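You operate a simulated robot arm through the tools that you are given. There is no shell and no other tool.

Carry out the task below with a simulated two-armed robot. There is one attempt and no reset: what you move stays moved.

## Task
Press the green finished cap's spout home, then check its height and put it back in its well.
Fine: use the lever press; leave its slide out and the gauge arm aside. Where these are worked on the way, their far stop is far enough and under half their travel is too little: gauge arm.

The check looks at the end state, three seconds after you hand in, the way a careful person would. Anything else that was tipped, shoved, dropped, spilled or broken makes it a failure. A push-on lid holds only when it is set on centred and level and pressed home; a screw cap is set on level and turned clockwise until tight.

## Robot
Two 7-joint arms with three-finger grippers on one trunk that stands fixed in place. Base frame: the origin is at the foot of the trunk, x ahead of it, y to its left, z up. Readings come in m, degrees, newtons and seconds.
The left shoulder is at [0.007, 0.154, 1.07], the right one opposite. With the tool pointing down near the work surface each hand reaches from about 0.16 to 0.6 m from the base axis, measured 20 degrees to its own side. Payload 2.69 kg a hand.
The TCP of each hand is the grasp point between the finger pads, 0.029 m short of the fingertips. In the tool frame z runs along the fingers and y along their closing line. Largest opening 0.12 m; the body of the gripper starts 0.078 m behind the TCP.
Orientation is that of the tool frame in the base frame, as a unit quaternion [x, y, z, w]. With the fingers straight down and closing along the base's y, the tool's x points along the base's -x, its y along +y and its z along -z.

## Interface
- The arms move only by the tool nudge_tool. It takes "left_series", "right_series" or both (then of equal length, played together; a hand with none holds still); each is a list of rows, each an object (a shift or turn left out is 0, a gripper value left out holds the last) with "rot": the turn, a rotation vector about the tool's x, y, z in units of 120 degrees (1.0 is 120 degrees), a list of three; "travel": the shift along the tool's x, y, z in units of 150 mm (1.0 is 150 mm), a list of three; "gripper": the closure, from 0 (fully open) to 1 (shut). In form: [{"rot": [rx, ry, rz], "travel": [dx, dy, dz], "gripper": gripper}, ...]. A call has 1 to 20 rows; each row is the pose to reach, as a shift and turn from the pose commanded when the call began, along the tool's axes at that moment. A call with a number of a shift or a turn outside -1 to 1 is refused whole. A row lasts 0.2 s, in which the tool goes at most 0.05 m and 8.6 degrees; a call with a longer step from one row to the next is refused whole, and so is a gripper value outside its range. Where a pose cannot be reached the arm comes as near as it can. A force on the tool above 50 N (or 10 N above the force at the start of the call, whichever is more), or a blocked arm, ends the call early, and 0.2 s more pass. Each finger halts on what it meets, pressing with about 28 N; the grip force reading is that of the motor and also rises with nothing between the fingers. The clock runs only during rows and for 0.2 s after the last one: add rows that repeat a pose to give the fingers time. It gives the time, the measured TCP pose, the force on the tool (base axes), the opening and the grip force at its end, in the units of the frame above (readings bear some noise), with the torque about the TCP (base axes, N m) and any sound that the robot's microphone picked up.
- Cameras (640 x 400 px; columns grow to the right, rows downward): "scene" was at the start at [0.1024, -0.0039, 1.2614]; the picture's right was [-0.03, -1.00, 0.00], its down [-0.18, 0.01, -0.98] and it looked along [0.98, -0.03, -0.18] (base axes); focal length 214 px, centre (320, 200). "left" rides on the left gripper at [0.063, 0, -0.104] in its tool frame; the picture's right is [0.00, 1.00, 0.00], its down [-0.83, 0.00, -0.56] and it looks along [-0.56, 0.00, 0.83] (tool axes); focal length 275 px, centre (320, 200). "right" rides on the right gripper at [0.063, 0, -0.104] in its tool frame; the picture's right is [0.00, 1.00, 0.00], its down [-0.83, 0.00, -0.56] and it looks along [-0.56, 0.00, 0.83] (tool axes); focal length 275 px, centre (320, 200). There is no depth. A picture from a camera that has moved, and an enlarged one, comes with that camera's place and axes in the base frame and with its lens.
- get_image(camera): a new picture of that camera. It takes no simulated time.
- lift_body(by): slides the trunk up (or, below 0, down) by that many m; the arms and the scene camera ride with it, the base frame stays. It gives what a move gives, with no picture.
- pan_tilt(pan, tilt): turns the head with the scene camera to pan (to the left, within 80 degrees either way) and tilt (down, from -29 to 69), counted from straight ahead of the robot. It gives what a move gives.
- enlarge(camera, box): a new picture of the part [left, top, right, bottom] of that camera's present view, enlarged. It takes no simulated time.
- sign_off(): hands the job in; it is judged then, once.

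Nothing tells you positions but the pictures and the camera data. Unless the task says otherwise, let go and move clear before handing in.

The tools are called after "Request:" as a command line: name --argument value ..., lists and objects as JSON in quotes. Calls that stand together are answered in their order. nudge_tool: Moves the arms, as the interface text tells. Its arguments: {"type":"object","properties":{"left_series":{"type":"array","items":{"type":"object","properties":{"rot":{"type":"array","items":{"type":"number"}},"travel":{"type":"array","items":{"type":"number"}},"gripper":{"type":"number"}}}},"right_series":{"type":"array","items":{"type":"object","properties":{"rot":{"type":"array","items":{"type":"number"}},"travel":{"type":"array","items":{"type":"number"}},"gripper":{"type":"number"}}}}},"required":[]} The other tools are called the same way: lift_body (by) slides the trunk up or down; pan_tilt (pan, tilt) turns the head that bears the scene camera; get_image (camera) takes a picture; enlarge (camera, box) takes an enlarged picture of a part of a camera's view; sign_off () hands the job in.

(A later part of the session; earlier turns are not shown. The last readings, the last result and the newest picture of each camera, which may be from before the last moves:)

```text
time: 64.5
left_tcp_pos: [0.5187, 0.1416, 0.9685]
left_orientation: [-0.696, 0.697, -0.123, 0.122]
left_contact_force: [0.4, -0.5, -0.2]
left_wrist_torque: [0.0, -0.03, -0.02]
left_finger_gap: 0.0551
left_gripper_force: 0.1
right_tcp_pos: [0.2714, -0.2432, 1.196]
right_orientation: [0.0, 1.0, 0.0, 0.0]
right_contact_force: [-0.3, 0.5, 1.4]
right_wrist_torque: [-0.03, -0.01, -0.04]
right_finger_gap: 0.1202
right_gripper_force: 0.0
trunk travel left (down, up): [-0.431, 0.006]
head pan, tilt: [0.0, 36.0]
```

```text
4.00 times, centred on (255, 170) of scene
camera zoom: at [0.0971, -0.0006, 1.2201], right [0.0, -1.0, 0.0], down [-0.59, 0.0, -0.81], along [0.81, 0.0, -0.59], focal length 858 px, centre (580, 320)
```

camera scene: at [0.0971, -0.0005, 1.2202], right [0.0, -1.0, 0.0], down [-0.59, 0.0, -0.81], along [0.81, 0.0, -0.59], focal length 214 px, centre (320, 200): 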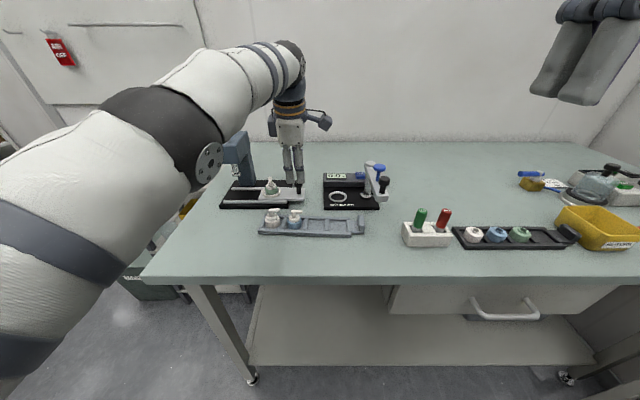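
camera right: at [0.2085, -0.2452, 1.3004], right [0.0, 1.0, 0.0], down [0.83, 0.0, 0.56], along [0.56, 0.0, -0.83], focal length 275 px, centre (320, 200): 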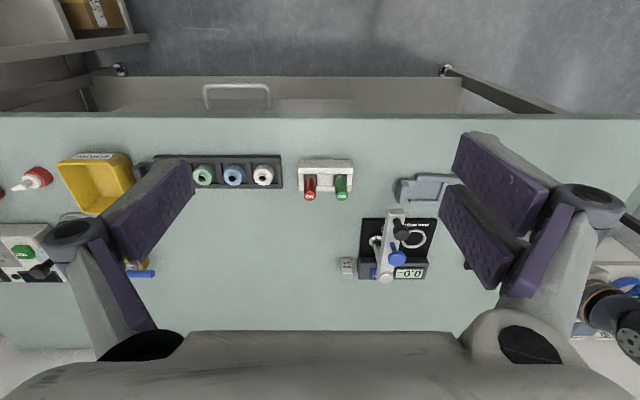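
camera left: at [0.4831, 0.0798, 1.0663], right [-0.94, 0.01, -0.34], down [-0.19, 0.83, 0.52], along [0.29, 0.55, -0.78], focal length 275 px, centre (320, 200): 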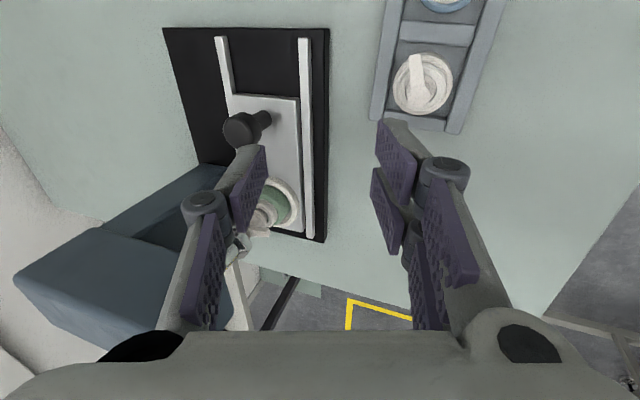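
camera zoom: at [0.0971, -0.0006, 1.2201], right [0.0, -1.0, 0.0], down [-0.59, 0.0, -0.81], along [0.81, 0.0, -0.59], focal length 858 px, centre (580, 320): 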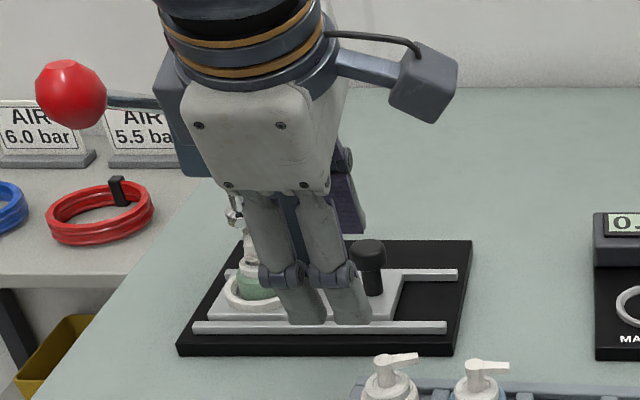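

The slide stays in. Backing off a little and turning the hand +90° so it closes along y, ready for the lever ball at about (0.521, 0.262, 1.056).

Request:
nudge_tool --left_series '[{"travel": [0, 0.04, -0.06], "rot": [0, 0, 0.0625]}, {"travel": [0, 0.08, -0.12], "rot": [0, 0, 0.125]}, {"travel": [0, 0.12, -0.18], "rot": [0, 0, 0.1875]}, {"travel": [0, 0.15, -0.22], "rot": [0, 0, 0.25]}, {"travel": [0, 0.18, -0.26], "rot": [0, 0, 0.3125]}, {"travel": [0, 0.2, -0.3], "rot": [0, 0, 0.375]}, {"travel": [0, 0.22, -0.3], "rot": [0, 0, 0.4375]}, {"travel": [0, 0.245, -0.3], "rot": [0, 0, 0.5]}, {"travel": [0, 0.245, -0.3], "rot": [0, 0, 0.5625]}, {"travel": [0, 0.245, -0.3], "rot": [0, 0, 0.625]}, {"travel": [0, 0.245, -0.3], "rot": [0, 0, 0.6875]}, {"travel": [0, 0.245, -0.3], "rot": [0, 0, 0.75]}, {"travel": [0, 0.245, -0.3], "rot": [0, 0, 0.75]}]'

Request:
get_image --camera "left"

Request:
get_image --camera "scene"

Request:
enlarge --camera "scene" --box '[180, 120, 320, 220]'

```text
time: 67.3
left_tcp_pos: [0.4689, 0.1413, 0.9981]
left_orientation: [0.003, 0.985, -0.001, 0.174]
left_contact_force: [-0.3, -0.4, 0.1]
left_wrist_torque: [0.02, 0.0, -0.02]
left_finger_gap: 0.0551
left_gripper_force: 0.0
right_tcp_pos: [0.2726, -0.2434, 1.1967]
right_orientation: [0.0, 1.0, 0.0, 0.0]
right_contact_force: [-0.3, 0.1, 0.4]
right_wrist_torque: [0.0, -0.02, 0.0]
right_finger_gap: 0.12
right_gripper_force: 0.0
trunk travel left (down, up): [-0.431, 0.006]
head pan, tilt: [0.0, 36.0]
```

```text
taken
camera left: at [0.3743, 0.1433, 1.074], right [0.01, 1.0, 0.0], down [0.59, -0.01, 0.81], along [0.81, -0.01, -0.59], focal length 275 px, centre (320, 200)
```

left: 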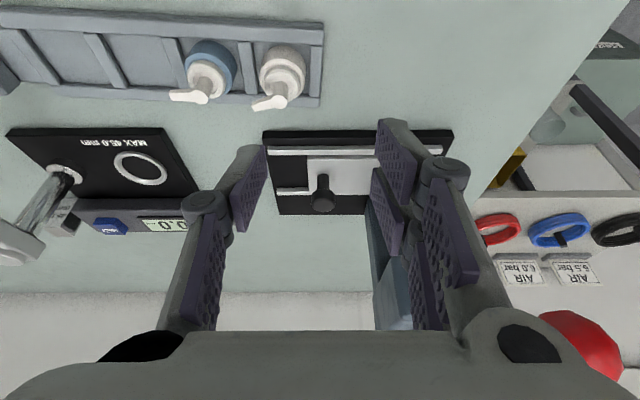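

```text
taken
camera scene: at [0.0969, -0.0006, 1.2202], right [0.0, -1.0, 0.0], down [-0.59, 0.0, -0.81], along [0.81, 0.0, -0.59], focal length 214 px, centre (320, 200)
```

scene: 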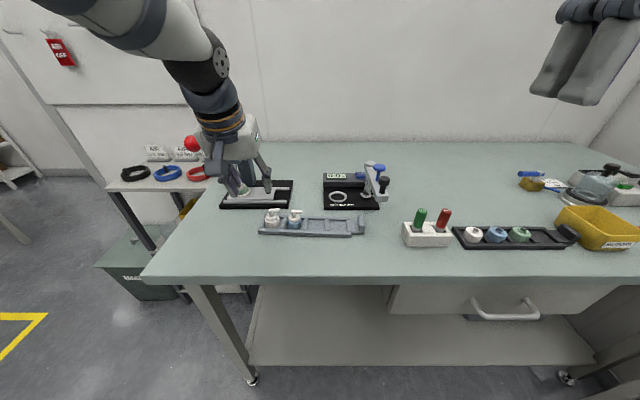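

```text
4.00 times, centred on (250, 170) of scene
camera zoom: at [0.0969, -0.0006, 1.2202], right [0.0, -1.0, 0.0], down [-0.59, 0.0, -0.81], along [0.81, 0.0, -0.59], focal length 858 px, centre (600, 320)
```

zoom: 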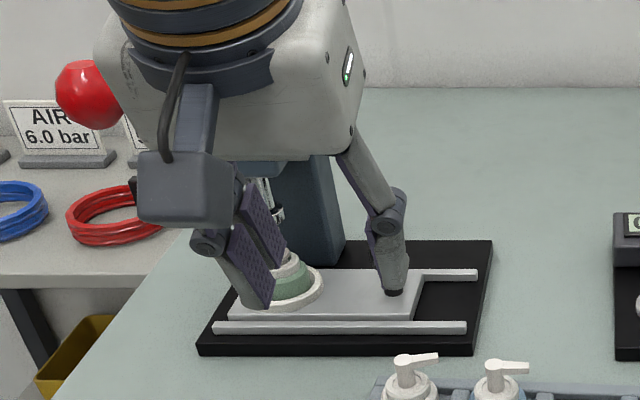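

Ball is confirmed near (0.518, 0.262, 1.055) and the press head's front face is near x=0.573, so there's room to straddle the ball with fingers along y. Rising and moving over it.

Request:
nudge_tool --left_series '[{"travel": [-0.08, 0, -0.21]}, {"travel": [-0.15, 0, -0.42]}, {"travel": [-0.22, 0, -0.62]}, {"travel": [-0.301, 0, -0.827]}, {"travel": [-0.301, 0.2, -0.827], "gripper": 0.46}, {"travel": [-0.301, 0.4, -0.827], "gripper": 0.46}, {"travel": [-0.301, 0.6, -0.827], "gripper": 0.46}, {"travel": [-0.301, 0.8, -0.827], "gripper": 0.46}, {"travel": [-0.37, 0.8, -0.8], "gripper": 0.46}, {"travel": [-0.37, 0.8, -0.8], "gripper": 0.46}]'

Request:
get_image --camera "left"

Request:
get_image --camera "scene"

```text
time: 69.5
left_tcp_pos: [0.4792, 0.2618, 1.129]
left_orientation: [0.001, 0.985, -0.001, 0.174]
left_contact_force: [0.1, 0.3, 0.7]
left_wrist_torque: [0.02, 0.0, 0.03]
left_finger_gap: 0.065
left_gripper_force: 0.2
right_tcp_pos: [0.2717, -0.2426, 1.1962]
right_orientation: [-0.001, 1.0, 0.001, 0.001]
right_contact_force: [-0.3, 0.8, -0.1]
right_wrist_torque: [-0.01, -0.04, 0.02]
right_finger_gap: 0.12
right_gripper_force: 0.1
trunk travel left (down, up): [-0.431, 0.006]
head pan, tilt: [0.0, 36.0]
```

```text
taken
camera left: at [0.3858, 0.2639, 1.2054], right [0.01, 1.0, 0.0], down [0.59, 0.0, 0.81], along [0.81, 0.0, -0.59], focal length 275 px, centre (320, 200)
```

left: 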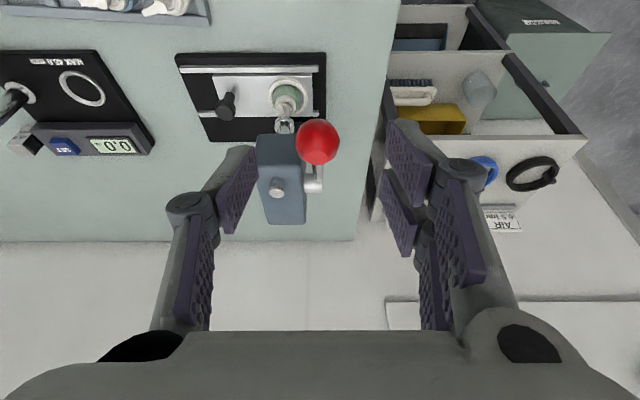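

```text
taken
camera scene: at [0.0967, -0.0004, 1.2203], right [0.0, -1.0, 0.0], down [-0.59, 0.0, -0.81], along [0.81, 0.0, -0.59], focal length 214 px, centre (320, 200)
```

scene: 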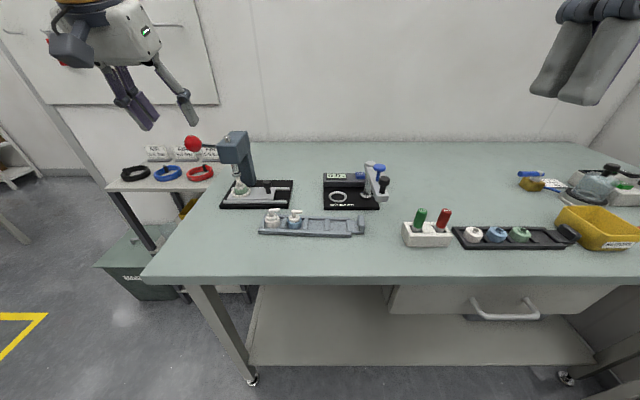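

Excellent view: ball centred at column 318. Zooming to get the lever geometry (hub and ball).

Request:
enlarge --camera "left" --box '[240, 80, 380, 240]'

Request:
enlarge --camera "scene" --box '[175, 115, 295, 215]'

```text
2.50 times, centred on (310, 160) of left
camera zoom: at [0.3858, 0.2639, 1.2054], right [0.01, 1.0, 0.0], down [0.59, 0.0, 0.81], along [0.81, 0.0, -0.59], focal length 688 px, centre (345, 300)
```

zoom: 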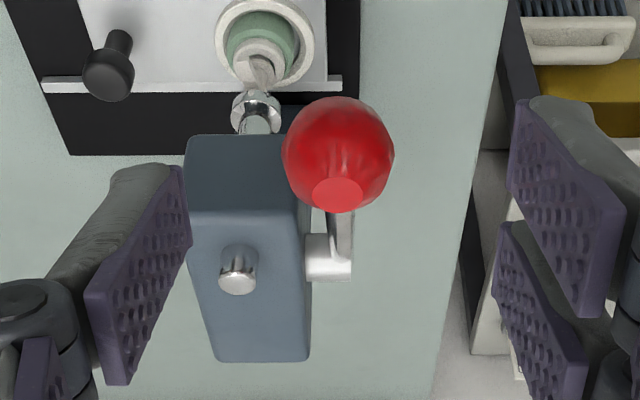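

```text
4.00 times, centred on (235, 165) of scene
camera zoom: at [0.0967, -0.0004, 1.2203], right [0.0, -1.0, 0.0], down [-0.59, 0.0, -0.81], along [0.81, 0.0, -0.59], focal length 858 px, centre (660, 340)
```

zoom: 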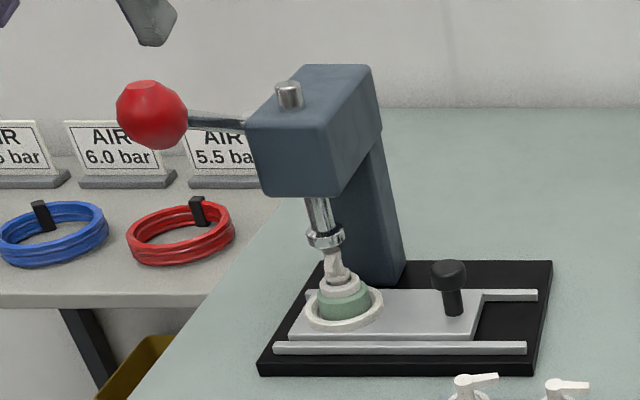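

Lever geometry: ball at (0.522, 0.2615, 1.054), pivot near (0.630, 0.257, 1.004), so the lever is about 0.119 m long, 25° above horizontal. Moving in to straddle the ball.

Request:
nudge_tool --left_series '[{"travel": [-0.044, -0.013, 0.05]}, {"travel": [-0.088, -0.013, 0.15]}, {"travel": [-0.088, -0.013, 0.27]}, {"travel": [-0.088, -0.013, 0.38]}, {"travel": [-0.088, -0.013, 0.48]}, {"travel": [-0.088, -0.013, 0.565]}, {"travel": [-0.088, -0.013, 0.565]}]'

Request:
get_image --camera "left"

Request:
enlarge --camera "scene" --box '[165, 105, 295, 215]'

```text
time: 71.1
left_tcp_pos: [0.5217, 0.2604, 1.0535]
left_orientation: [0.002, 0.985, 0.0, 0.174]
left_contact_force: [-0.5, 0.0, 0.1]
left_wrist_torque: [0.0, -0.03, -0.01]
left_finger_gap: 0.0649
left_gripper_force: 0.0
right_tcp_pos: [0.2708, -0.2436, 1.1974]
right_orientation: [0.0, 1.0, 0.0, 0.0]
right_contact_force: [-0.1, 0.6, 0.9]
right_wrist_torque: [-0.02, -0.02, 0.03]
right_finger_gap: 0.12
right_gripper_force: 0.1
trunk travel left (down, up): [-0.431, 0.006]
head pan, tilt: [0.0, 36.0]
```

```text
taken
camera left: at [0.4269, 0.2614, 1.1304], right [0.01, 1.0, 0.0], down [0.59, 0.0, 0.81], along [0.81, 0.0, -0.59], focal length 275 px, centre (320, 200)
```

left: 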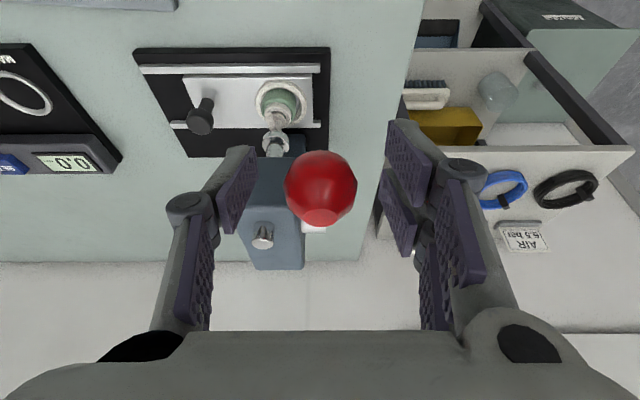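

```text
3.64 times, centred on (230, 160) of scene
camera zoom: at [0.0968, -0.0006, 1.2202], right [0.0, -1.0, 0.0], down [-0.59, 0.0, -0.81], along [0.81, 0.0, -0.59], focal length 780 px, centre (647, 346)
```

zoom: 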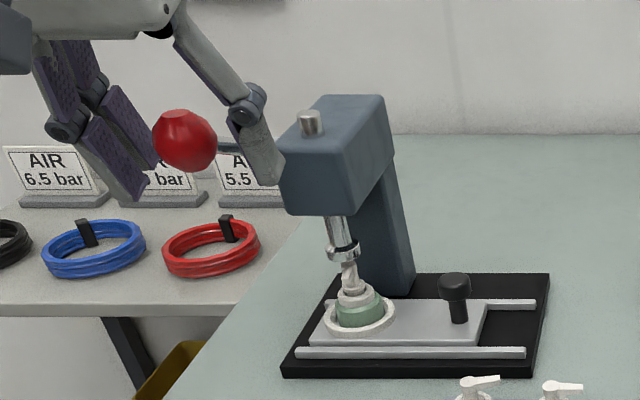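

The ball is exactly at the grasp point. Closing on it.

Request:
nudge_tool --left_series '[{"gripper": 0.6}, {"gripper": 0.75}, {"gripper": 1.0}, {"gripper": 1.0}, {"gripper": 1.0}]'

```text
time: 72.3
left_tcp_pos: [0.5215, 0.2595, 1.0544]
left_orientation: [0.001, 0.985, 0.0, 0.174]
left_contact_force: [0.3, 0.8, -0.7]
left_wrist_torque: [0.02, 0.03, 0.03]
left_finger_gap: 0.0304
left_gripper_force: 45.0
right_tcp_pos: [0.2706, -0.2429, 1.1961]
right_orientation: [0.0, 1.0, 0.0, -0.001]
right_contact_force: [0.4, 0.8, 0.2]
right_wrist_torque: [0.0, -0.02, -0.04]
right_finger_gap: 0.1199
right_gripper_force: 0.1
trunk travel left (down, up): [-0.431, 0.006]
head pan, tilt: [0.0, 36.0]
```

The ball is firmly held. Pulling the lever down along its arc, first ~15°, watching forces.

Request:
nudge_tool --left_series '[{"travel": [0.022, 0, 0.025]}, {"travel": [0.045, 0, 0.05]}, {"travel": [0.066, 0, 0.078]}, {"travel": [0.087, 0, 0.105]}, {"travel": [0.105, 0, 0.134]}, {"travel": [0.124, 0, 0.163]}, {"travel": [0.124, 0, 0.163]}]'

Request:
get_image --camera "left"

Request:
enlarge --camera "scene" --box '[165, 115, 295, 215]'

```text
time: 73.9
left_tcp_pos: [0.5128, 0.2595, 1.0265]
left_orientation: [0.001, 0.985, 0.0, 0.175]
left_contact_force: [5.3, 4.6, 10.4]
left_wrist_torque: [-0.14, -1.27, 0.02]
left_finger_gap: 0.0302
left_gripper_force: 45.1
right_tcp_pos: [0.2703, -0.2441, 1.1966]
right_orientation: [0.001, 1.0, 0.0, 0.001]
right_contact_force: [-0.5, 0.1, 0.0]
right_wrist_torque: [-0.01, -0.04, 0.0]
right_finger_gap: 0.1203
right_gripper_force: 0.0
trunk travel left (down, up): [-0.431, 0.006]
head pan, tilt: [0.0, 36.0]
```

```text
taken
camera left: at [0.4181, 0.2615, 1.1018], right [0.01, 1.0, 0.0], down [0.59, 0.0, 0.81], along [0.81, 0.0, -0.59], focal length 275 px, centre (320, 200)
```

left: 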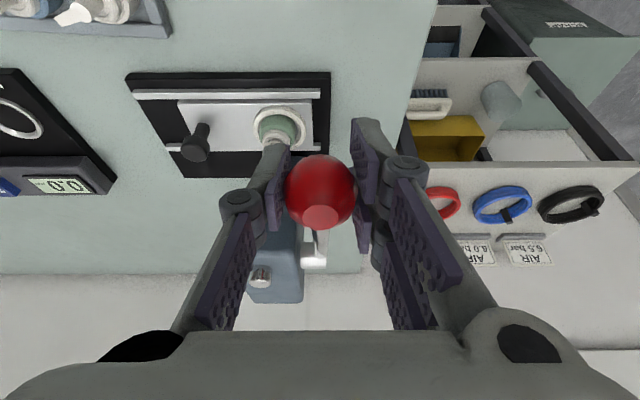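

```text
4.00 times, centred on (230, 165) of scene
camera zoom: at [0.0967, -0.0004, 1.2202], right [0.0, -1.0, 0.0], down [-0.59, 0.0, -0.81], along [0.81, 0.0, -0.59], focal length 858 px, centre (680, 340)
```

zoom: 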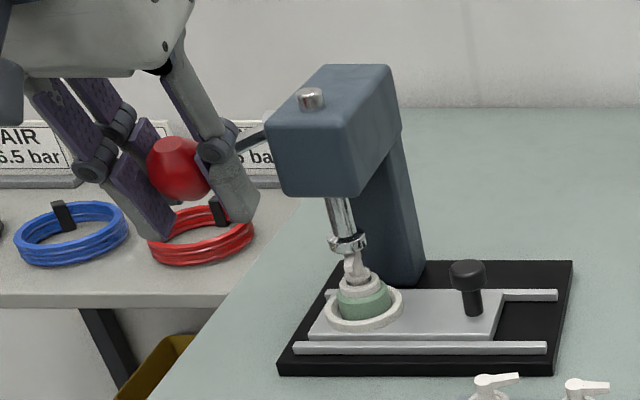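

Lever and plunger move down with ~10 N. Continuing the arc another ~20°.

Request:
nudge_tool --left_series '[{"travel": [0.016, 0, 0.03]}, {"travel": [0.032, 0, 0.061]}, {"travel": [0.046, 0, 0.093]}, {"travel": [0.059, 0, 0.125]}, {"travel": [0.07, 0, 0.158]}, {"travel": [0.08, 0, 0.192]}, {"travel": [0.08, 0, 0.192]}]'

Request:
get_image --camera "left"

Request:
enlarge --camera "scene" --box '[165, 115, 295, 215]'

Request:
enlarge --camera "scene" --box '[235, 160, 275, 200]'

```text
time: 75.5
left_tcp_pos: [0.5108, 0.2599, 0.9945]
left_orientation: [0.002, 0.985, 0.0, 0.175]
left_contact_force: [6.2, 5.7, 13.3]
left_wrist_torque: [-0.07, -1.25, 0.02]
left_finger_gap: 0.0297
left_gripper_force: 45.4
right_tcp_pos: [0.2705, -0.2431, 1.1974]
right_orientation: [0.0, 1.0, 0.0, 0.001]
right_contact_force: [1.0, -0.2, 0.4]
right_wrist_torque: [0.01, 0.01, -0.01]
right_finger_gap: 0.1201
right_gripper_force: 0.0
trunk travel left (down, up): [-0.431, 0.006]
head pan, tilt: [0.0, 36.0]
```

```text
taken
camera left: at [0.4163, 0.2615, 1.0702], right [0.01, 1.0, 0.0], down [0.59, 0.0, 0.81], along [0.81, 0.0, -0.59], focal length 275 px, centre (320, 200)
```

left: 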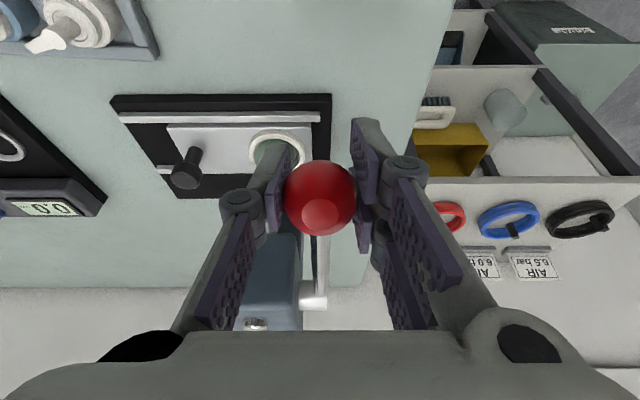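

```text
4.00 times, centred on (230, 165) of scene
camera zoom: at [0.0965, -0.0004, 1.2203], right [0.0, -1.0, 0.0], down [-0.59, 0.0, -0.81], along [0.81, 0.0, -0.59], focal length 858 px, centre (680, 340)
```

zoom: 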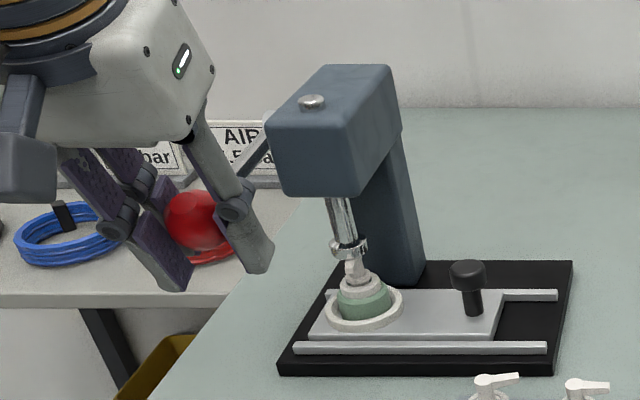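

```text
10.00 times, centred on (255, 180) of scene
camera zoom: at [0.0965, -0.0004, 1.2203], right [0.0, -1.0, 0.0], down [-0.59, 0.0, -0.81], along [0.81, 0.0, -0.59], focal length 2145 px, centre (970, 400)
```

zoom: 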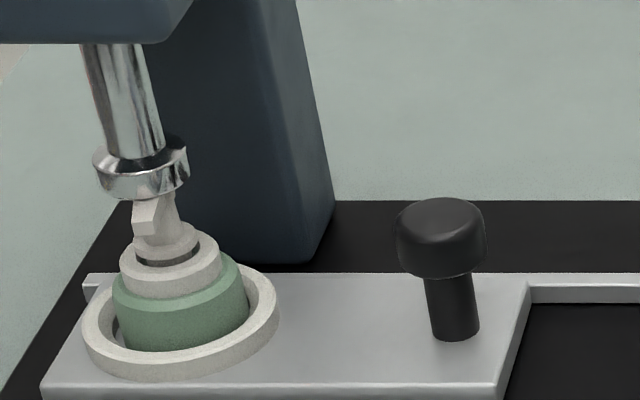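

The plunger foot is now touching the spout. Continuing the pull in small steps while watching force and sound.

Request:
nudge_tool --left_series '[{"travel": [0.008, 0, 0.034]}, {"travel": [0.015, 0, 0.067]}, {"travel": [0.019, 0, 0.1]}, {"travel": [0.023, 0, 0.136]}, {"travel": [0.023, 0, 0.136]}]'

Request:
enlarge --camera "scene" --box '[235, 160, 275, 200]'

Request:
enlarge --camera "scene" --box '[165, 115, 295, 215]'

```text
time: 76.7
left_tcp_pos: [0.5129, 0.2596, 0.9732]
left_orientation: [0.001, 0.985, 0.0, 0.174]
left_contact_force: [-0.9, 6.6, 12.2]
left_wrist_torque: [-0.13, -1.07, 0.02]
left_finger_gap: 0.0299
left_gripper_force: 44.8
right_tcp_pos: [0.2696, -0.2424, 1.1969]
right_orientation: [0.0, 1.0, -0.001, 0.001]
right_contact_force: [0.9, 1.1, -0.1]
right_wrist_torque: [0.01, 0.02, 0.01]
right_finger_gap: 0.1197
right_gripper_force: 0.0
trunk travel left (down, up): [-0.431, 0.006]
head pan, tilt: [0.0, 36.0]
```

```text
10.00 times, centred on (255, 180) of scene
camera zoom: at [0.0959, -0.0002, 1.2203], right [0.0, -1.0, 0.0], down [-0.59, 0.0, -0.81], along [0.81, 0.0, -0.59], focal length 2145 px, centre (970, 400)
```

zoom: 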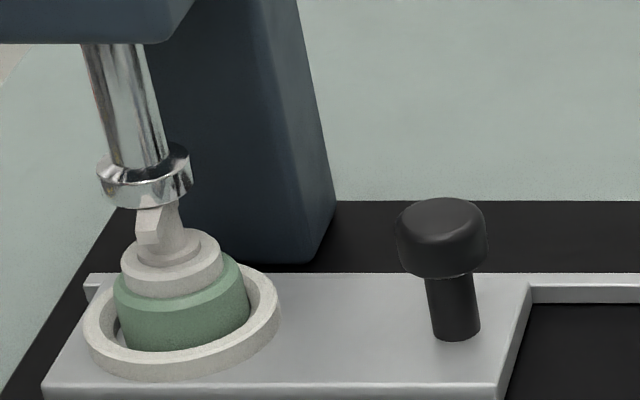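

```text
4.00 times, centred on (230, 165) of scene
camera zoom: at [0.0959, -0.0002, 1.2203], right [0.0, -1.0, 0.0], down [-0.59, 0.0, -0.81], along [0.81, 0.0, -0.59], focal length 858 px, centre (680, 340)
```

zoom: 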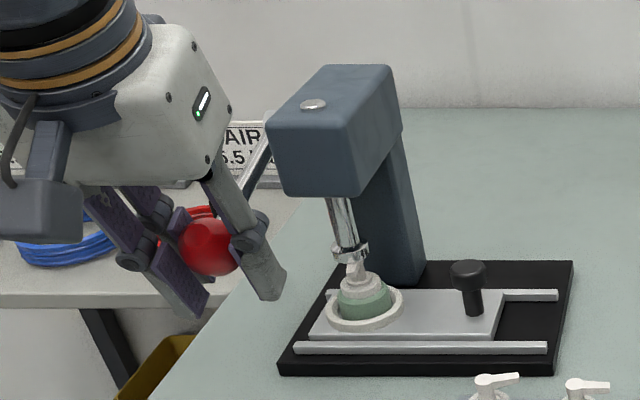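

The spout has gone down into its collar and the gap is nearly closed. Continuing to the stop.

Request:
nudge_tool --left_series '[{"travel": [0.002, 0, 0.034]}, {"travel": [0.004, 0, 0.069]}, {"travel": [0.003, 0, 0.103]}, {"travel": [0.003, 0, 0.103]}]'

Request:
enlarge --camera "scene" --box '[235, 160, 275, 200]'

Request:
enlarge --camera "scene" --box '[165, 115, 295, 215]'

```text
time: 77.7
left_tcp_pos: [0.5191, 0.2589, 0.9597]
left_orientation: [-0.001, 0.985, -0.001, 0.174]
left_contact_force: [-0.2, 7.5, 13.2]
left_wrist_torque: [-0.2, -0.94, 0.03]
left_finger_gap: 0.0313
left_gripper_force: 45.3
right_tcp_pos: [0.2706, -0.2427, 1.1962]
right_orientation: [0.0, 1.0, 0.0, 0.001]
right_contact_force: [0.4, -0.6, -0.2]
right_wrist_torque: [0.01, 0.01, 0.05]
right_finger_gap: 0.1199
right_gripper_force: 0.1
trunk travel left (down, up): [-0.431, 0.006]
head pan, tilt: [0.0, 36.0]
```

```text
10.00 times, centred on (255, 180) of scene
camera zoom: at [0.096, -0.0002, 1.2203], right [0.0, -1.0, 0.0], down [-0.59, 0.0, -0.81], along [0.81, 0.0, -0.59], focal length 2145 px, centre (970, 400)
```

zoom: 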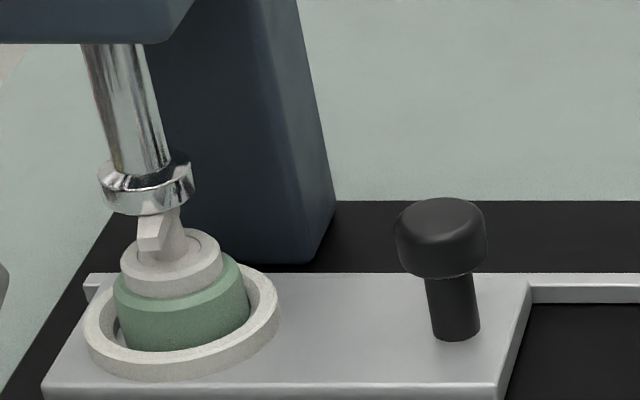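

```text
4.00 times, centred on (230, 165) of scene
camera zoom: at [0.096, -0.0002, 1.2203], right [0.0, -1.0, 0.0], down [-0.59, 0.0, -0.81], along [0.81, 0.0, -0.59], focal length 858 px, centre (680, 340)
```

zoom: 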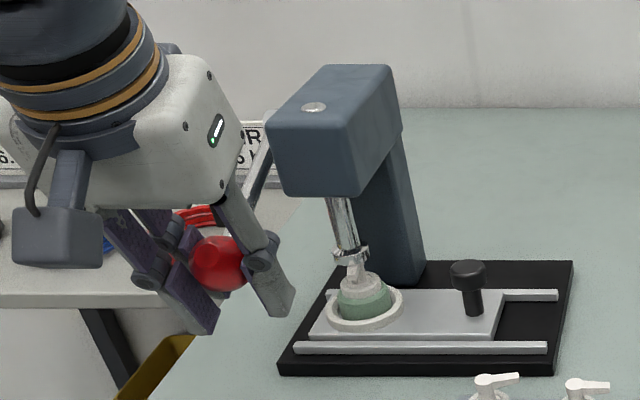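

The spout's shoulder now looks flush with the collar, like the blue one. I'll continue gently until the resistance rises, to be sure it's home.

Request:
nudge_tool --left_series '[{"travel": [-0.001, 0, 0.018]}, {"travel": [-0.001, 0, 0.035]}, {"travel": [-0.003, 0, 0.052]}, {"travel": [-0.005, 0, 0.069]}, {"travel": [-0.005, 0, 0.069]}]'

Request:
enlarge --camera "scene" --box '[235, 160, 275, 200]'

```text
time: 78.9
left_tcp_pos: [0.5215, 0.2595, 0.9474]
left_orientation: [0.001, 0.985, -0.001, 0.17]
left_contact_force: [4.8, 4.0, -4.4]
left_wrist_torque: [-0.14, 0.8, -0.06]
left_finger_gap: 0.006
left_gripper_force: 29.0
right_tcp_pos: [0.2727, -0.2429, 1.1956]
right_orientation: [0.0, 1.0, 0.0, -0.001]
right_contact_force: [-0.9, -0.6, -0.9]
right_wrist_torque: [0.03, -0.07, 0.01]
right_finger_gap: 0.12
right_gripper_force: 0.1
trunk travel left (down, up): [-0.431, 0.006]
head pan, tilt: [0.0, 36.0]
```

```text
10.00 times, centred on (255, 180) of scene
camera zoom: at [0.0973, -0.0006, 1.2197], right [0.0, -1.0, 0.0], down [-0.59, 0.0, -0.81], along [0.81, 0.0, -0.59], focal length 2145 px, centre (970, 400)
```

zoom: 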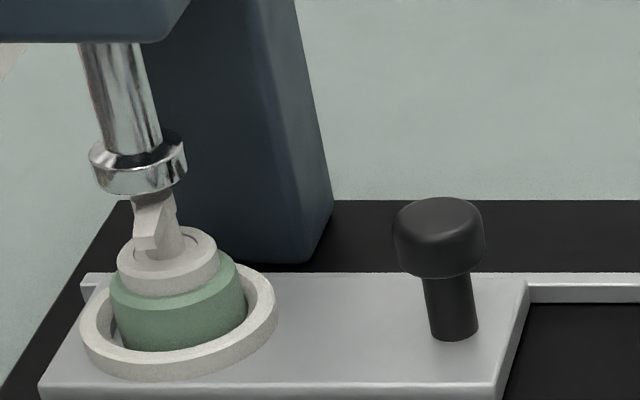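

The ball slipped out of the fingers as resistance rose, and the plunger is springing back. Looking at where the lever and hand are now.

Request:
get_image --camera "left"

Request:
enlarge --camera "scene" --box '[165, 105, 295, 215]'

```text
taken
camera left: at [0.4286, 0.2616, 1.023], right [0.01, 1.0, 0.0], down [0.6, 0.0, 0.8], along [0.8, 0.0, -0.6], focal length 275 px, centre (320, 200)
```

left: 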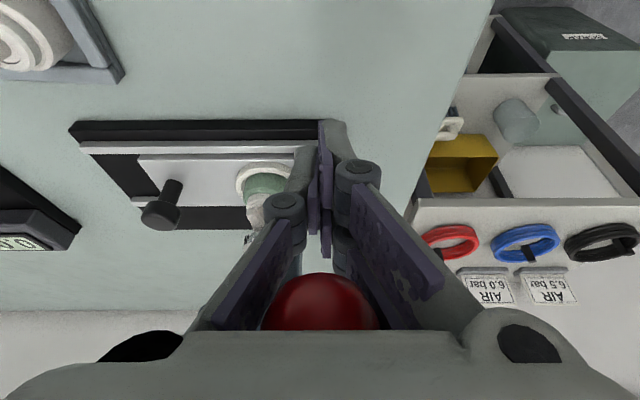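

```text
3.64 times, centred on (230, 160) of scene
camera zoom: at [0.0973, -0.0006, 1.2197], right [0.0, -1.0, 0.0], down [-0.59, 0.0, -0.81], along [0.81, 0.0, -0.59], focal length 780 px, centre (647, 346)
```

zoom: 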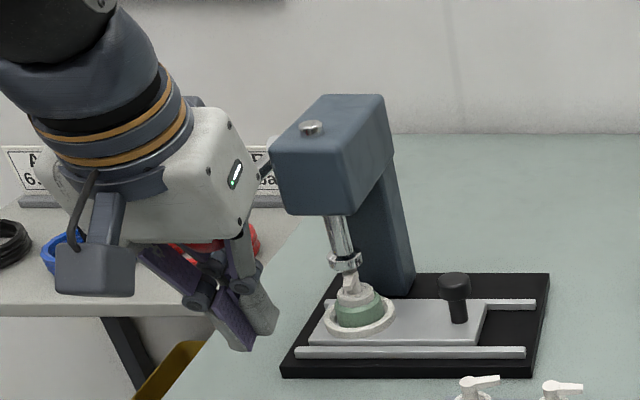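

The ball slid up between the fingers and the lever is springing back; the spout already looks flush. To be certain it's home I'll press once more, this time from above with closed fingertips, so first I'll open and withdraw upward.

Request:
nudge_tool --left_series '[{"gripper": 0.6}, {"gripper": 0.45}, {"travel": [0, 0, -0.05], "gripper": 0.4}, {"travel": [0, 0, -0.15], "gripper": 0.4}, {"travel": [0, 0, -0.3], "gripper": 0.4}, {"travel": [0, 0, -0.45], "gripper": 0.4}, {"travel": [0, 0, -0.6], "gripper": 0.4}, {"travel": [0, 0, -0.8], "gripper": 0.4}, {"travel": [0, 0, -1.0], "gripper": 0.4}, {"travel": [0, 0, -1.0], "gripper": 0.4}]'

Request:
get_image --camera "left"

Request:
enlarge --camera "scene" --box '[165, 105, 295, 215]'

Request:
enlarge --camera "scene" --box '[235, 160, 275, 200]'

```text
time: 81.1
left_tcp_pos: [0.4733, 0.2594, 1.091]
left_orientation: [0.001, 0.985, -0.001, 0.174]
left_contact_force: [-0.1, -0.1, -0.1]
left_wrist_torque: [0.01, 0.02, -0.02]
left_finger_gap: 0.0718
left_gripper_force: 0.1
right_tcp_pos: [0.2711, -0.2429, 1.1961]
right_orientation: [0.0, 1.0, 0.001, 0.0]
right_contact_force: [0.3, 0.1, 0.5]
right_wrist_torque: [-0.02, 0.02, 0.0]
right_finger_gap: 0.12
right_gripper_force: 0.0
trunk travel left (down, up): [-0.431, 0.006]
head pan, tilt: [0.0, 36.0]
```

```text
taken
camera left: at [0.3786, 0.2622, 1.1673], right [0.01, 1.0, 0.0], down [0.59, 0.0, 0.81], along [0.81, 0.0, -0.59], focal length 275 px, centre (320, 200)
```

left: 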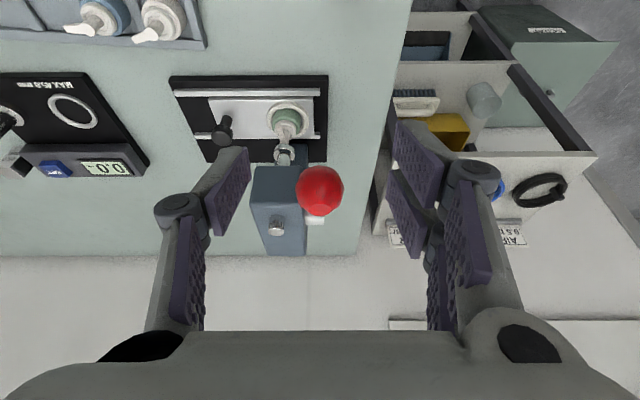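

```text
3.64 times, centred on (230, 160) of scene
camera zoom: at [0.0972, 0.0, 1.2201], right [0.0, -1.0, 0.0], down [-0.59, 0.0, -0.81], along [0.81, 0.0, -0.59], focal length 780 px, centre (647, 346)
```

zoom: 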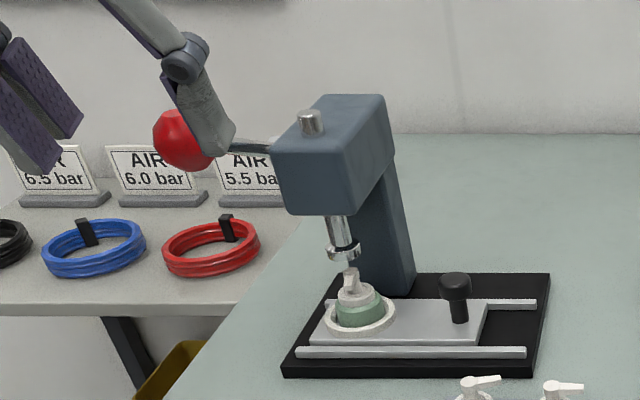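

```text
10.00 times, centred on (255, 180) of scene
camera zoom: at [0.0972, 0.0, 1.2201], right [0.0, -1.0, 0.0], down [-0.59, 0.0, -0.81], along [0.81, 0.0, -0.59], focal length 2145 px, centre (970, 400)
```

zoom: 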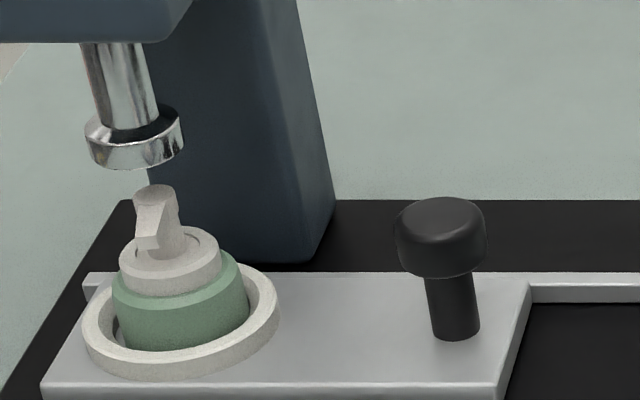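

The lever is back up and the spout stays down in its collar, about 5 mm lower than before. Comparing it closely with the blue finished cap.

Request:
enlarge --camera "scene" --box '[240, 176, 264, 196]'

Request:
enlarge --camera "scene" --box '[262, 204, 310, 236]'

Request:
enlarge --camera "left" --box '[260, 90, 320, 150]'

```text
16.00 times, centred on (252, 186) of scene
camera zoom: at [0.0972, 0.0, 1.2201], right [0.0, -1.0, 0.0], down [-0.59, 0.0, -0.81], along [0.81, 0.0, -0.59], focal length 3432 px, centre (1408, 424)
```

zoom: 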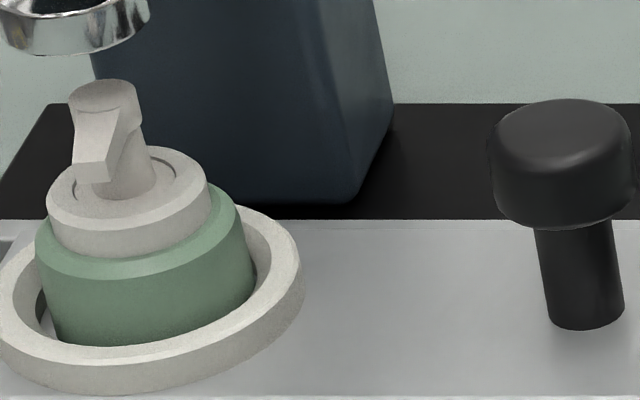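

```text
12.50 times, centred on (286, 220) of scene
camera zoom: at [0.0972, 0.0, 1.2201], right [0.0, -1.0, 0.0], down [-0.59, 0.0, -0.81], along [0.81, 0.0, -0.59], focal length 2681 px, centre (745, -50)
```

zoom: 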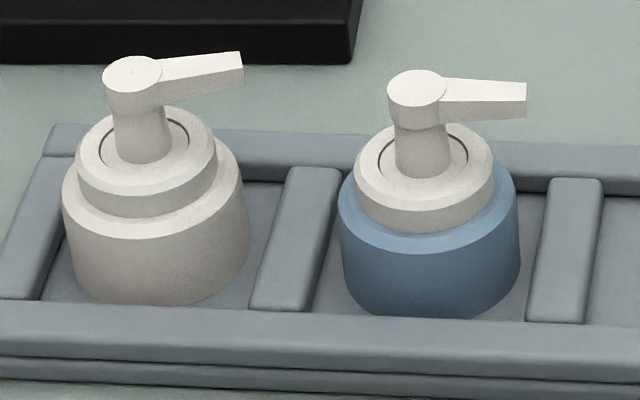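

```text
6.67 times, centred on (290, 120) of left
camera zoom: at [0.3786, 0.2622, 1.1673], right [0.01, 1.0, 0.0], down [0.59, 0.0, 0.81], along [0.81, 0.0, -0.59], focal length 1835 px, centre (520, 733)
```

zoom: 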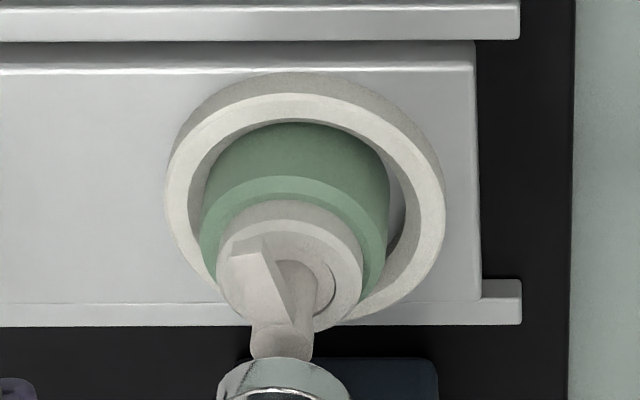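

The green spout's shoulder is flush with its collar, just like the blue cap. For certainty I'll press once more to the hard stop with closed fingertips on top of the ball; first raising, closing and positioning above it.

Request:
nudge_tool --left_series '[{"travel": [-0.045, 0, -0.12]}, {"travel": [-0.091, 0, -0.251], "gripper": 0.7}, {"travel": [-0.091, 0, -0.251], "gripper": 1.0}, {"travel": [-0.091, 0, -0.251], "gripper": 1.0}, {"travel": [-0.2, -0.005, -0.18], "gripper": 1.0}, {"travel": [-0.256, -0.005, -0.056], "gripper": 1.0}, {"travel": [-0.256, -0.005, -0.056], "gripper": 1.0}]'

Request:
get_image --camera "left"

Request:
enlarge --camera "scene" --box '[165, 105, 295, 215]'

```text
time: 82.7
left_tcp_pos: [0.5051, 0.2584, 1.1113]
left_orientation: [0.001, 0.985, 0.0, 0.175]
left_contact_force: [-0.1, -0.3, 0.7]
left_wrist_torque: [0.03, -0.04, 0.03]
left_finger_gap: 0.0
left_gripper_force: 27.6
right_tcp_pos: [0.2711, -0.2437, 1.1962]
right_orientation: [0.0, 1.0, 0.0, 0.001]
right_contact_force: [0.2, 0.1, -0.1]
right_wrist_torque: [-0.05, -0.01, -0.02]
right_finger_gap: 0.1199
right_gripper_force: 0.1
trunk travel left (down, up): [-0.431, 0.006]
head pan, tilt: [0.0, 36.0]
```

```text
taken
camera left: at [0.411, 0.2604, 1.1877], right [0.01, 1.0, 0.0], down [0.59, 0.0, 0.81], along [0.81, 0.0, -0.59], focal length 275 px, centre (320, 200)
```

left: 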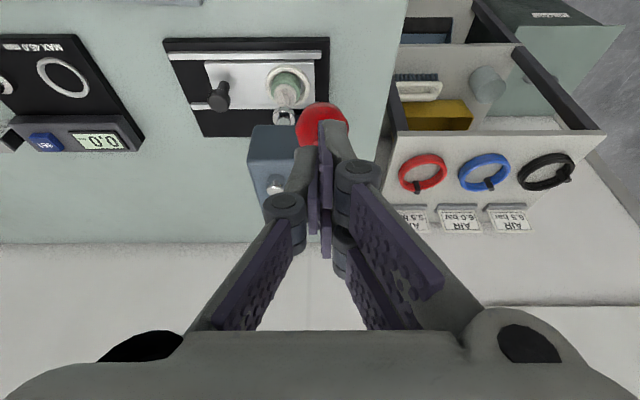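

```text
3.64 times, centred on (230, 160) of scene
camera zoom: at [0.0967, -0.0006, 1.2203], right [0.0, -1.0, 0.0], down [-0.59, 0.0, -0.81], along [0.81, 0.0, -0.59], focal length 780 px, centre (647, 346)
```

zoom: 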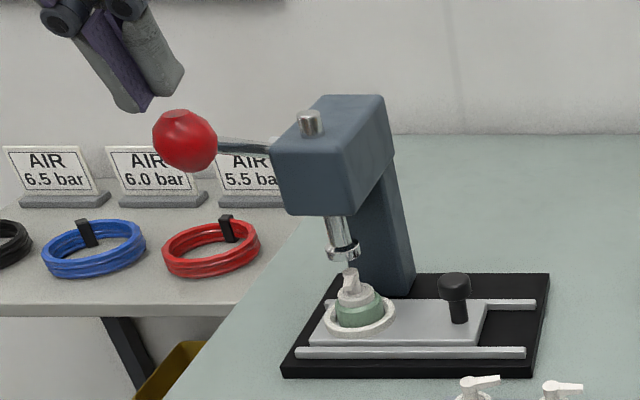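

Closed fingertips are right above the ball. Pressing it down along the arc.

Request:
nudge_tool --left_series '[{"travel": [0.015, 0, 0.05]}, {"travel": [0.029, 0, 0.1]}, {"travel": [0.073, 0, 0.15]}, {"travel": [0.116, 0, 0.205]}, {"travel": [0.15, 0, 0.265]}, {"travel": [0.185, 0, 0.325]}, {"travel": [0.21, 0, 0.39]}, {"travel": [0.233, 0, 0.455]}, {"travel": [0.233, 0, 0.455]}]'

Request:
get_image --camera "left"

Request:
enlarge --camera "scene" --box '[165, 105, 295, 215]'

```text
time: 84.7
left_tcp_pos: [0.4953, 0.258, 1.0362]
left_orientation: [0.001, 0.985, 0.001, 0.174]
left_contact_force: [-0.9, -0.5, 1.6]
left_wrist_torque: [-0.02, -0.02, 0.0]
left_finger_gap: 0.0
left_gripper_force: 28.6
right_tcp_pos: [0.2704, -0.2435, 1.1957]
right_orientation: [0.0, 1.0, 0.0, 0.001]
right_contact_force: [1.0, 0.0, 0.2]
right_wrist_torque: [0.0, 0.0, -0.01]
right_finger_gap: 0.1201
right_gripper_force: 0.0
trunk travel left (down, up): [-0.431, 0.006]
head pan, tilt: [0.0, 36.0]
```

```text
taken
camera left: at [0.4015, 0.2602, 1.1114], right [0.01, 1.0, 0.0], down [0.59, 0.0, 0.81], along [0.81, 0.0, -0.59], focal length 275 px, centre (320, 200)
```

left: 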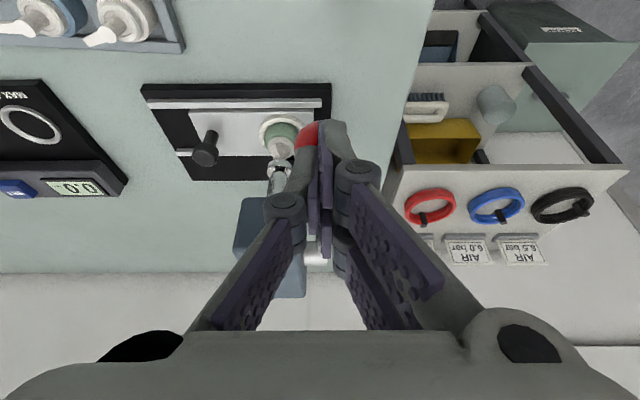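

```text
3.64 times, centred on (230, 160) of scene
camera zoom: at [0.0968, -0.0006, 1.2202], right [0.0, -1.0, 0.0], down [-0.59, 0.0, -0.81], along [0.81, 0.0, -0.59], focal length 780 px, centre (647, 346)
```

zoom: 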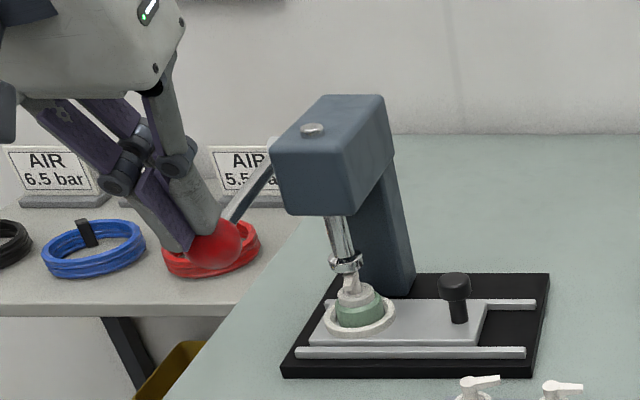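

The press is going down easily again. Continuing to the stop in small steps, biased a little outward to keep the tips over the ball.

Request:
nudge_tool --left_series '[{"travel": [-0.01, 0, 0.045]}, {"travel": [0.0, 0, 0.09]}, {"travel": [0.0, 0, 0.135]}, {"travel": [0.0, 0, 0.18]}, {"travel": [0.0, 0, 0.23]}, {"travel": [-0.003, 0, 0.265]}, {"travel": [-0.006, 0, 0.3]}, {"travel": [-0.006, 0, 0.3]}]'

Request:
enlarge --camera "scene" --box '[165, 105, 295, 215]'

Request:
enlarge --camera "scene" --box '[235, 160, 275, 200]'

```text
time: 86.2
left_tcp_pos: [0.5076, 0.2589, 1.0062]
left_orientation: [0.001, 0.983, 0.002, 0.182]
left_contact_force: [-29.6, 1.8, 36.6]
left_wrist_torque: [0.01, 0.59, 0.08]
left_finger_gap: 0.0058
left_gripper_force: 27.8
right_tcp_pos: [0.2629, -0.245, 1.1994]
right_orientation: [0.0, 1.0, 0.001, 0.004]
right_contact_force: [-0.3, 0.0, 0.7]
right_wrist_torque: [-0.01, 0.01, -0.02]
right_finger_gap: 0.12
right_gripper_force: 0.1
trunk travel left (down, up): [-0.431, 0.006]
head pan, tilt: [0.0, 36.0]
stopped in row 7 (left hand): the force on the tool passed its limit at 54 N (the readings are from after the stop); the commanded pose is now the measured one
```

```text
3.64 times, centred on (230, 160) of scene
camera zoom: at [0.0898, -0.0021, 1.2212], right [0.0, -1.0, 0.0], down [-0.58, 0.0, -0.81], along [0.81, 0.0, -0.58], focal length 780 px, centre (647, 346)
```

zoom: 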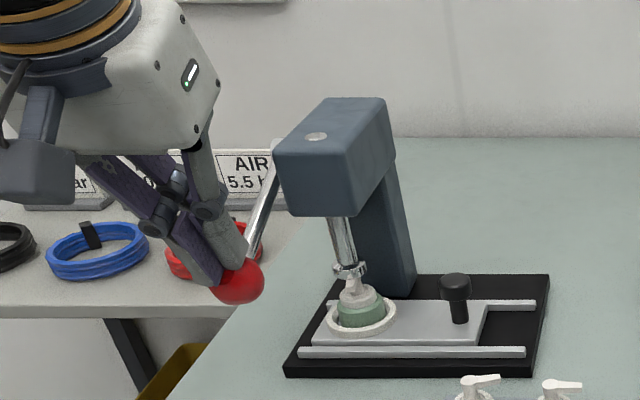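

```text
10.00 times, centred on (255, 180) of scene
camera zoom: at [0.0898, -0.0021, 1.2212], right [0.0, -1.0, 0.0], down [-0.58, 0.0, -0.81], along [0.81, 0.0, -0.58], focal length 2145 px, centre (970, 400)
```

zoom: 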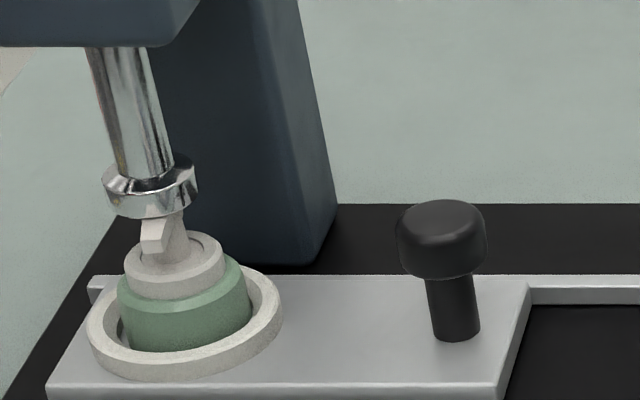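

That reached the hard stop (54 N), so the spout is fully home. Letting the lever rise smoothly by withdrawing up along the tool axis.

Request:
nudge_tool --left_series '[{"travel": [0, 0, -0.05]}, {"travel": [0, 0, -0.12]}, {"travel": [0, 0, -0.2]}, {"travel": [0, 0, -0.3]}, {"travel": [0, 0, -0.42]}, {"travel": [0, 0, -0.55]}, {"travel": [0, 0, -0.7]}, {"travel": [0, 0, -0.85]}, {"travel": [0, 0, -0.85]}]'

Request:
get_image --camera "left"

Request:
enlarge --camera "scene" --box '[165, 105, 325, 225]'

```text
time: 88.2
left_tcp_pos: [0.4673, 0.2594, 1.1186]
left_orientation: [0.001, 0.984, 0.0, 0.176]
left_contact_force: [0.8, 1.3, 0.2]
left_wrist_torque: [0.0, 0.01, 0.0]
left_finger_gap: 0.0001
left_gripper_force: 29.0
right_tcp_pos: [0.271, -0.2434, 1.1953]
right_orientation: [0.001, 1.0, 0.0, 0.0]
right_contact_force: [-0.1, 0.2, 0.3]
right_wrist_torque: [0.03, 0.0, -0.03]
right_finger_gap: 0.1201
right_gripper_force: 0.0
trunk travel left (down, up): [-0.431, 0.006]
head pan, tilt: [0.0, 36.0]
```

```text
taken
camera left: at [0.3732, 0.2608, 1.1933], right [0.01, 1.0, 0.0], down [0.59, -0.01, 0.81], along [0.81, 0.0, -0.59], focal length 275 px, centre (320, 200)
```

left: 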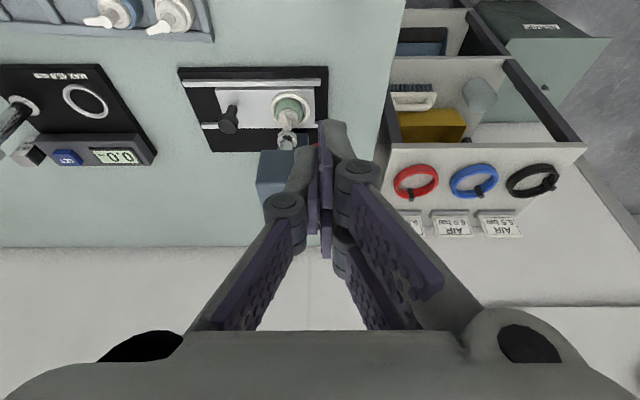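

```text
3.33 times, centred on (245, 165) of scene
camera zoom: at [0.0972, -0.0006, 1.2201], right [0.0, -1.0, 0.0], down [-0.59, 0.0, -0.81], along [0.81, 0.0, -0.59], focal length 715 px, centre (570, 317)
```

zoom: 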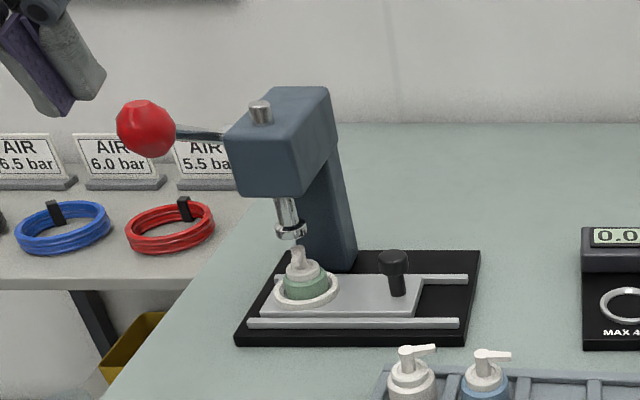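

Lever is up and the plunger clear. Now back to the slide knob to pull the slide out: first moving to the earlier turning point.

Request:
nudge_tool --left_series '[{"travel": [0, -0.2, 0]}, {"travel": [0, -0.4, 0], "gripper": 0.8}, {"travel": [0, -0.6, 0], "gripper": 0.6}, {"travel": [0, -0.787, 0], "gripper": 0.54}, {"travel": [0.07, -0.787, 0.2], "gripper": 0.54}, {"travel": [0.14, -0.787, 0.4], "gripper": 0.54}, {"travel": [0.21, -0.787, 0.6], "gripper": 0.54}, {"travel": [0.275, -0.787, 0.756], "gripper": 0.54}, {"travel": [0.275, -0.787, 0.756], "gripper": 0.54}]'

```text
time: 90.2
left_tcp_pos: [0.469, 0.1401, 0.9967]
left_orientation: [0.001, 0.984, 0.0, 0.176]
left_contact_force: [-1.0, 0.5, 0.1]
left_wrist_torque: [-0.01, -0.03, 0.04]
left_finger_gap: 0.0553
left_gripper_force: 0.1
right_tcp_pos: [0.2722, -0.2433, 1.1973]
right_orientation: [0.0, 1.0, 0.0, 0.001]
right_contact_force: [0.3, 0.2, 0.0]
right_wrist_torque: [-0.02, 0.0, -0.02]
right_finger_gap: 0.1201
right_gripper_force: 0.2
trunk travel left (down, up): [-0.431, 0.006]
head pan, tilt: [0.0, 36.0]
```

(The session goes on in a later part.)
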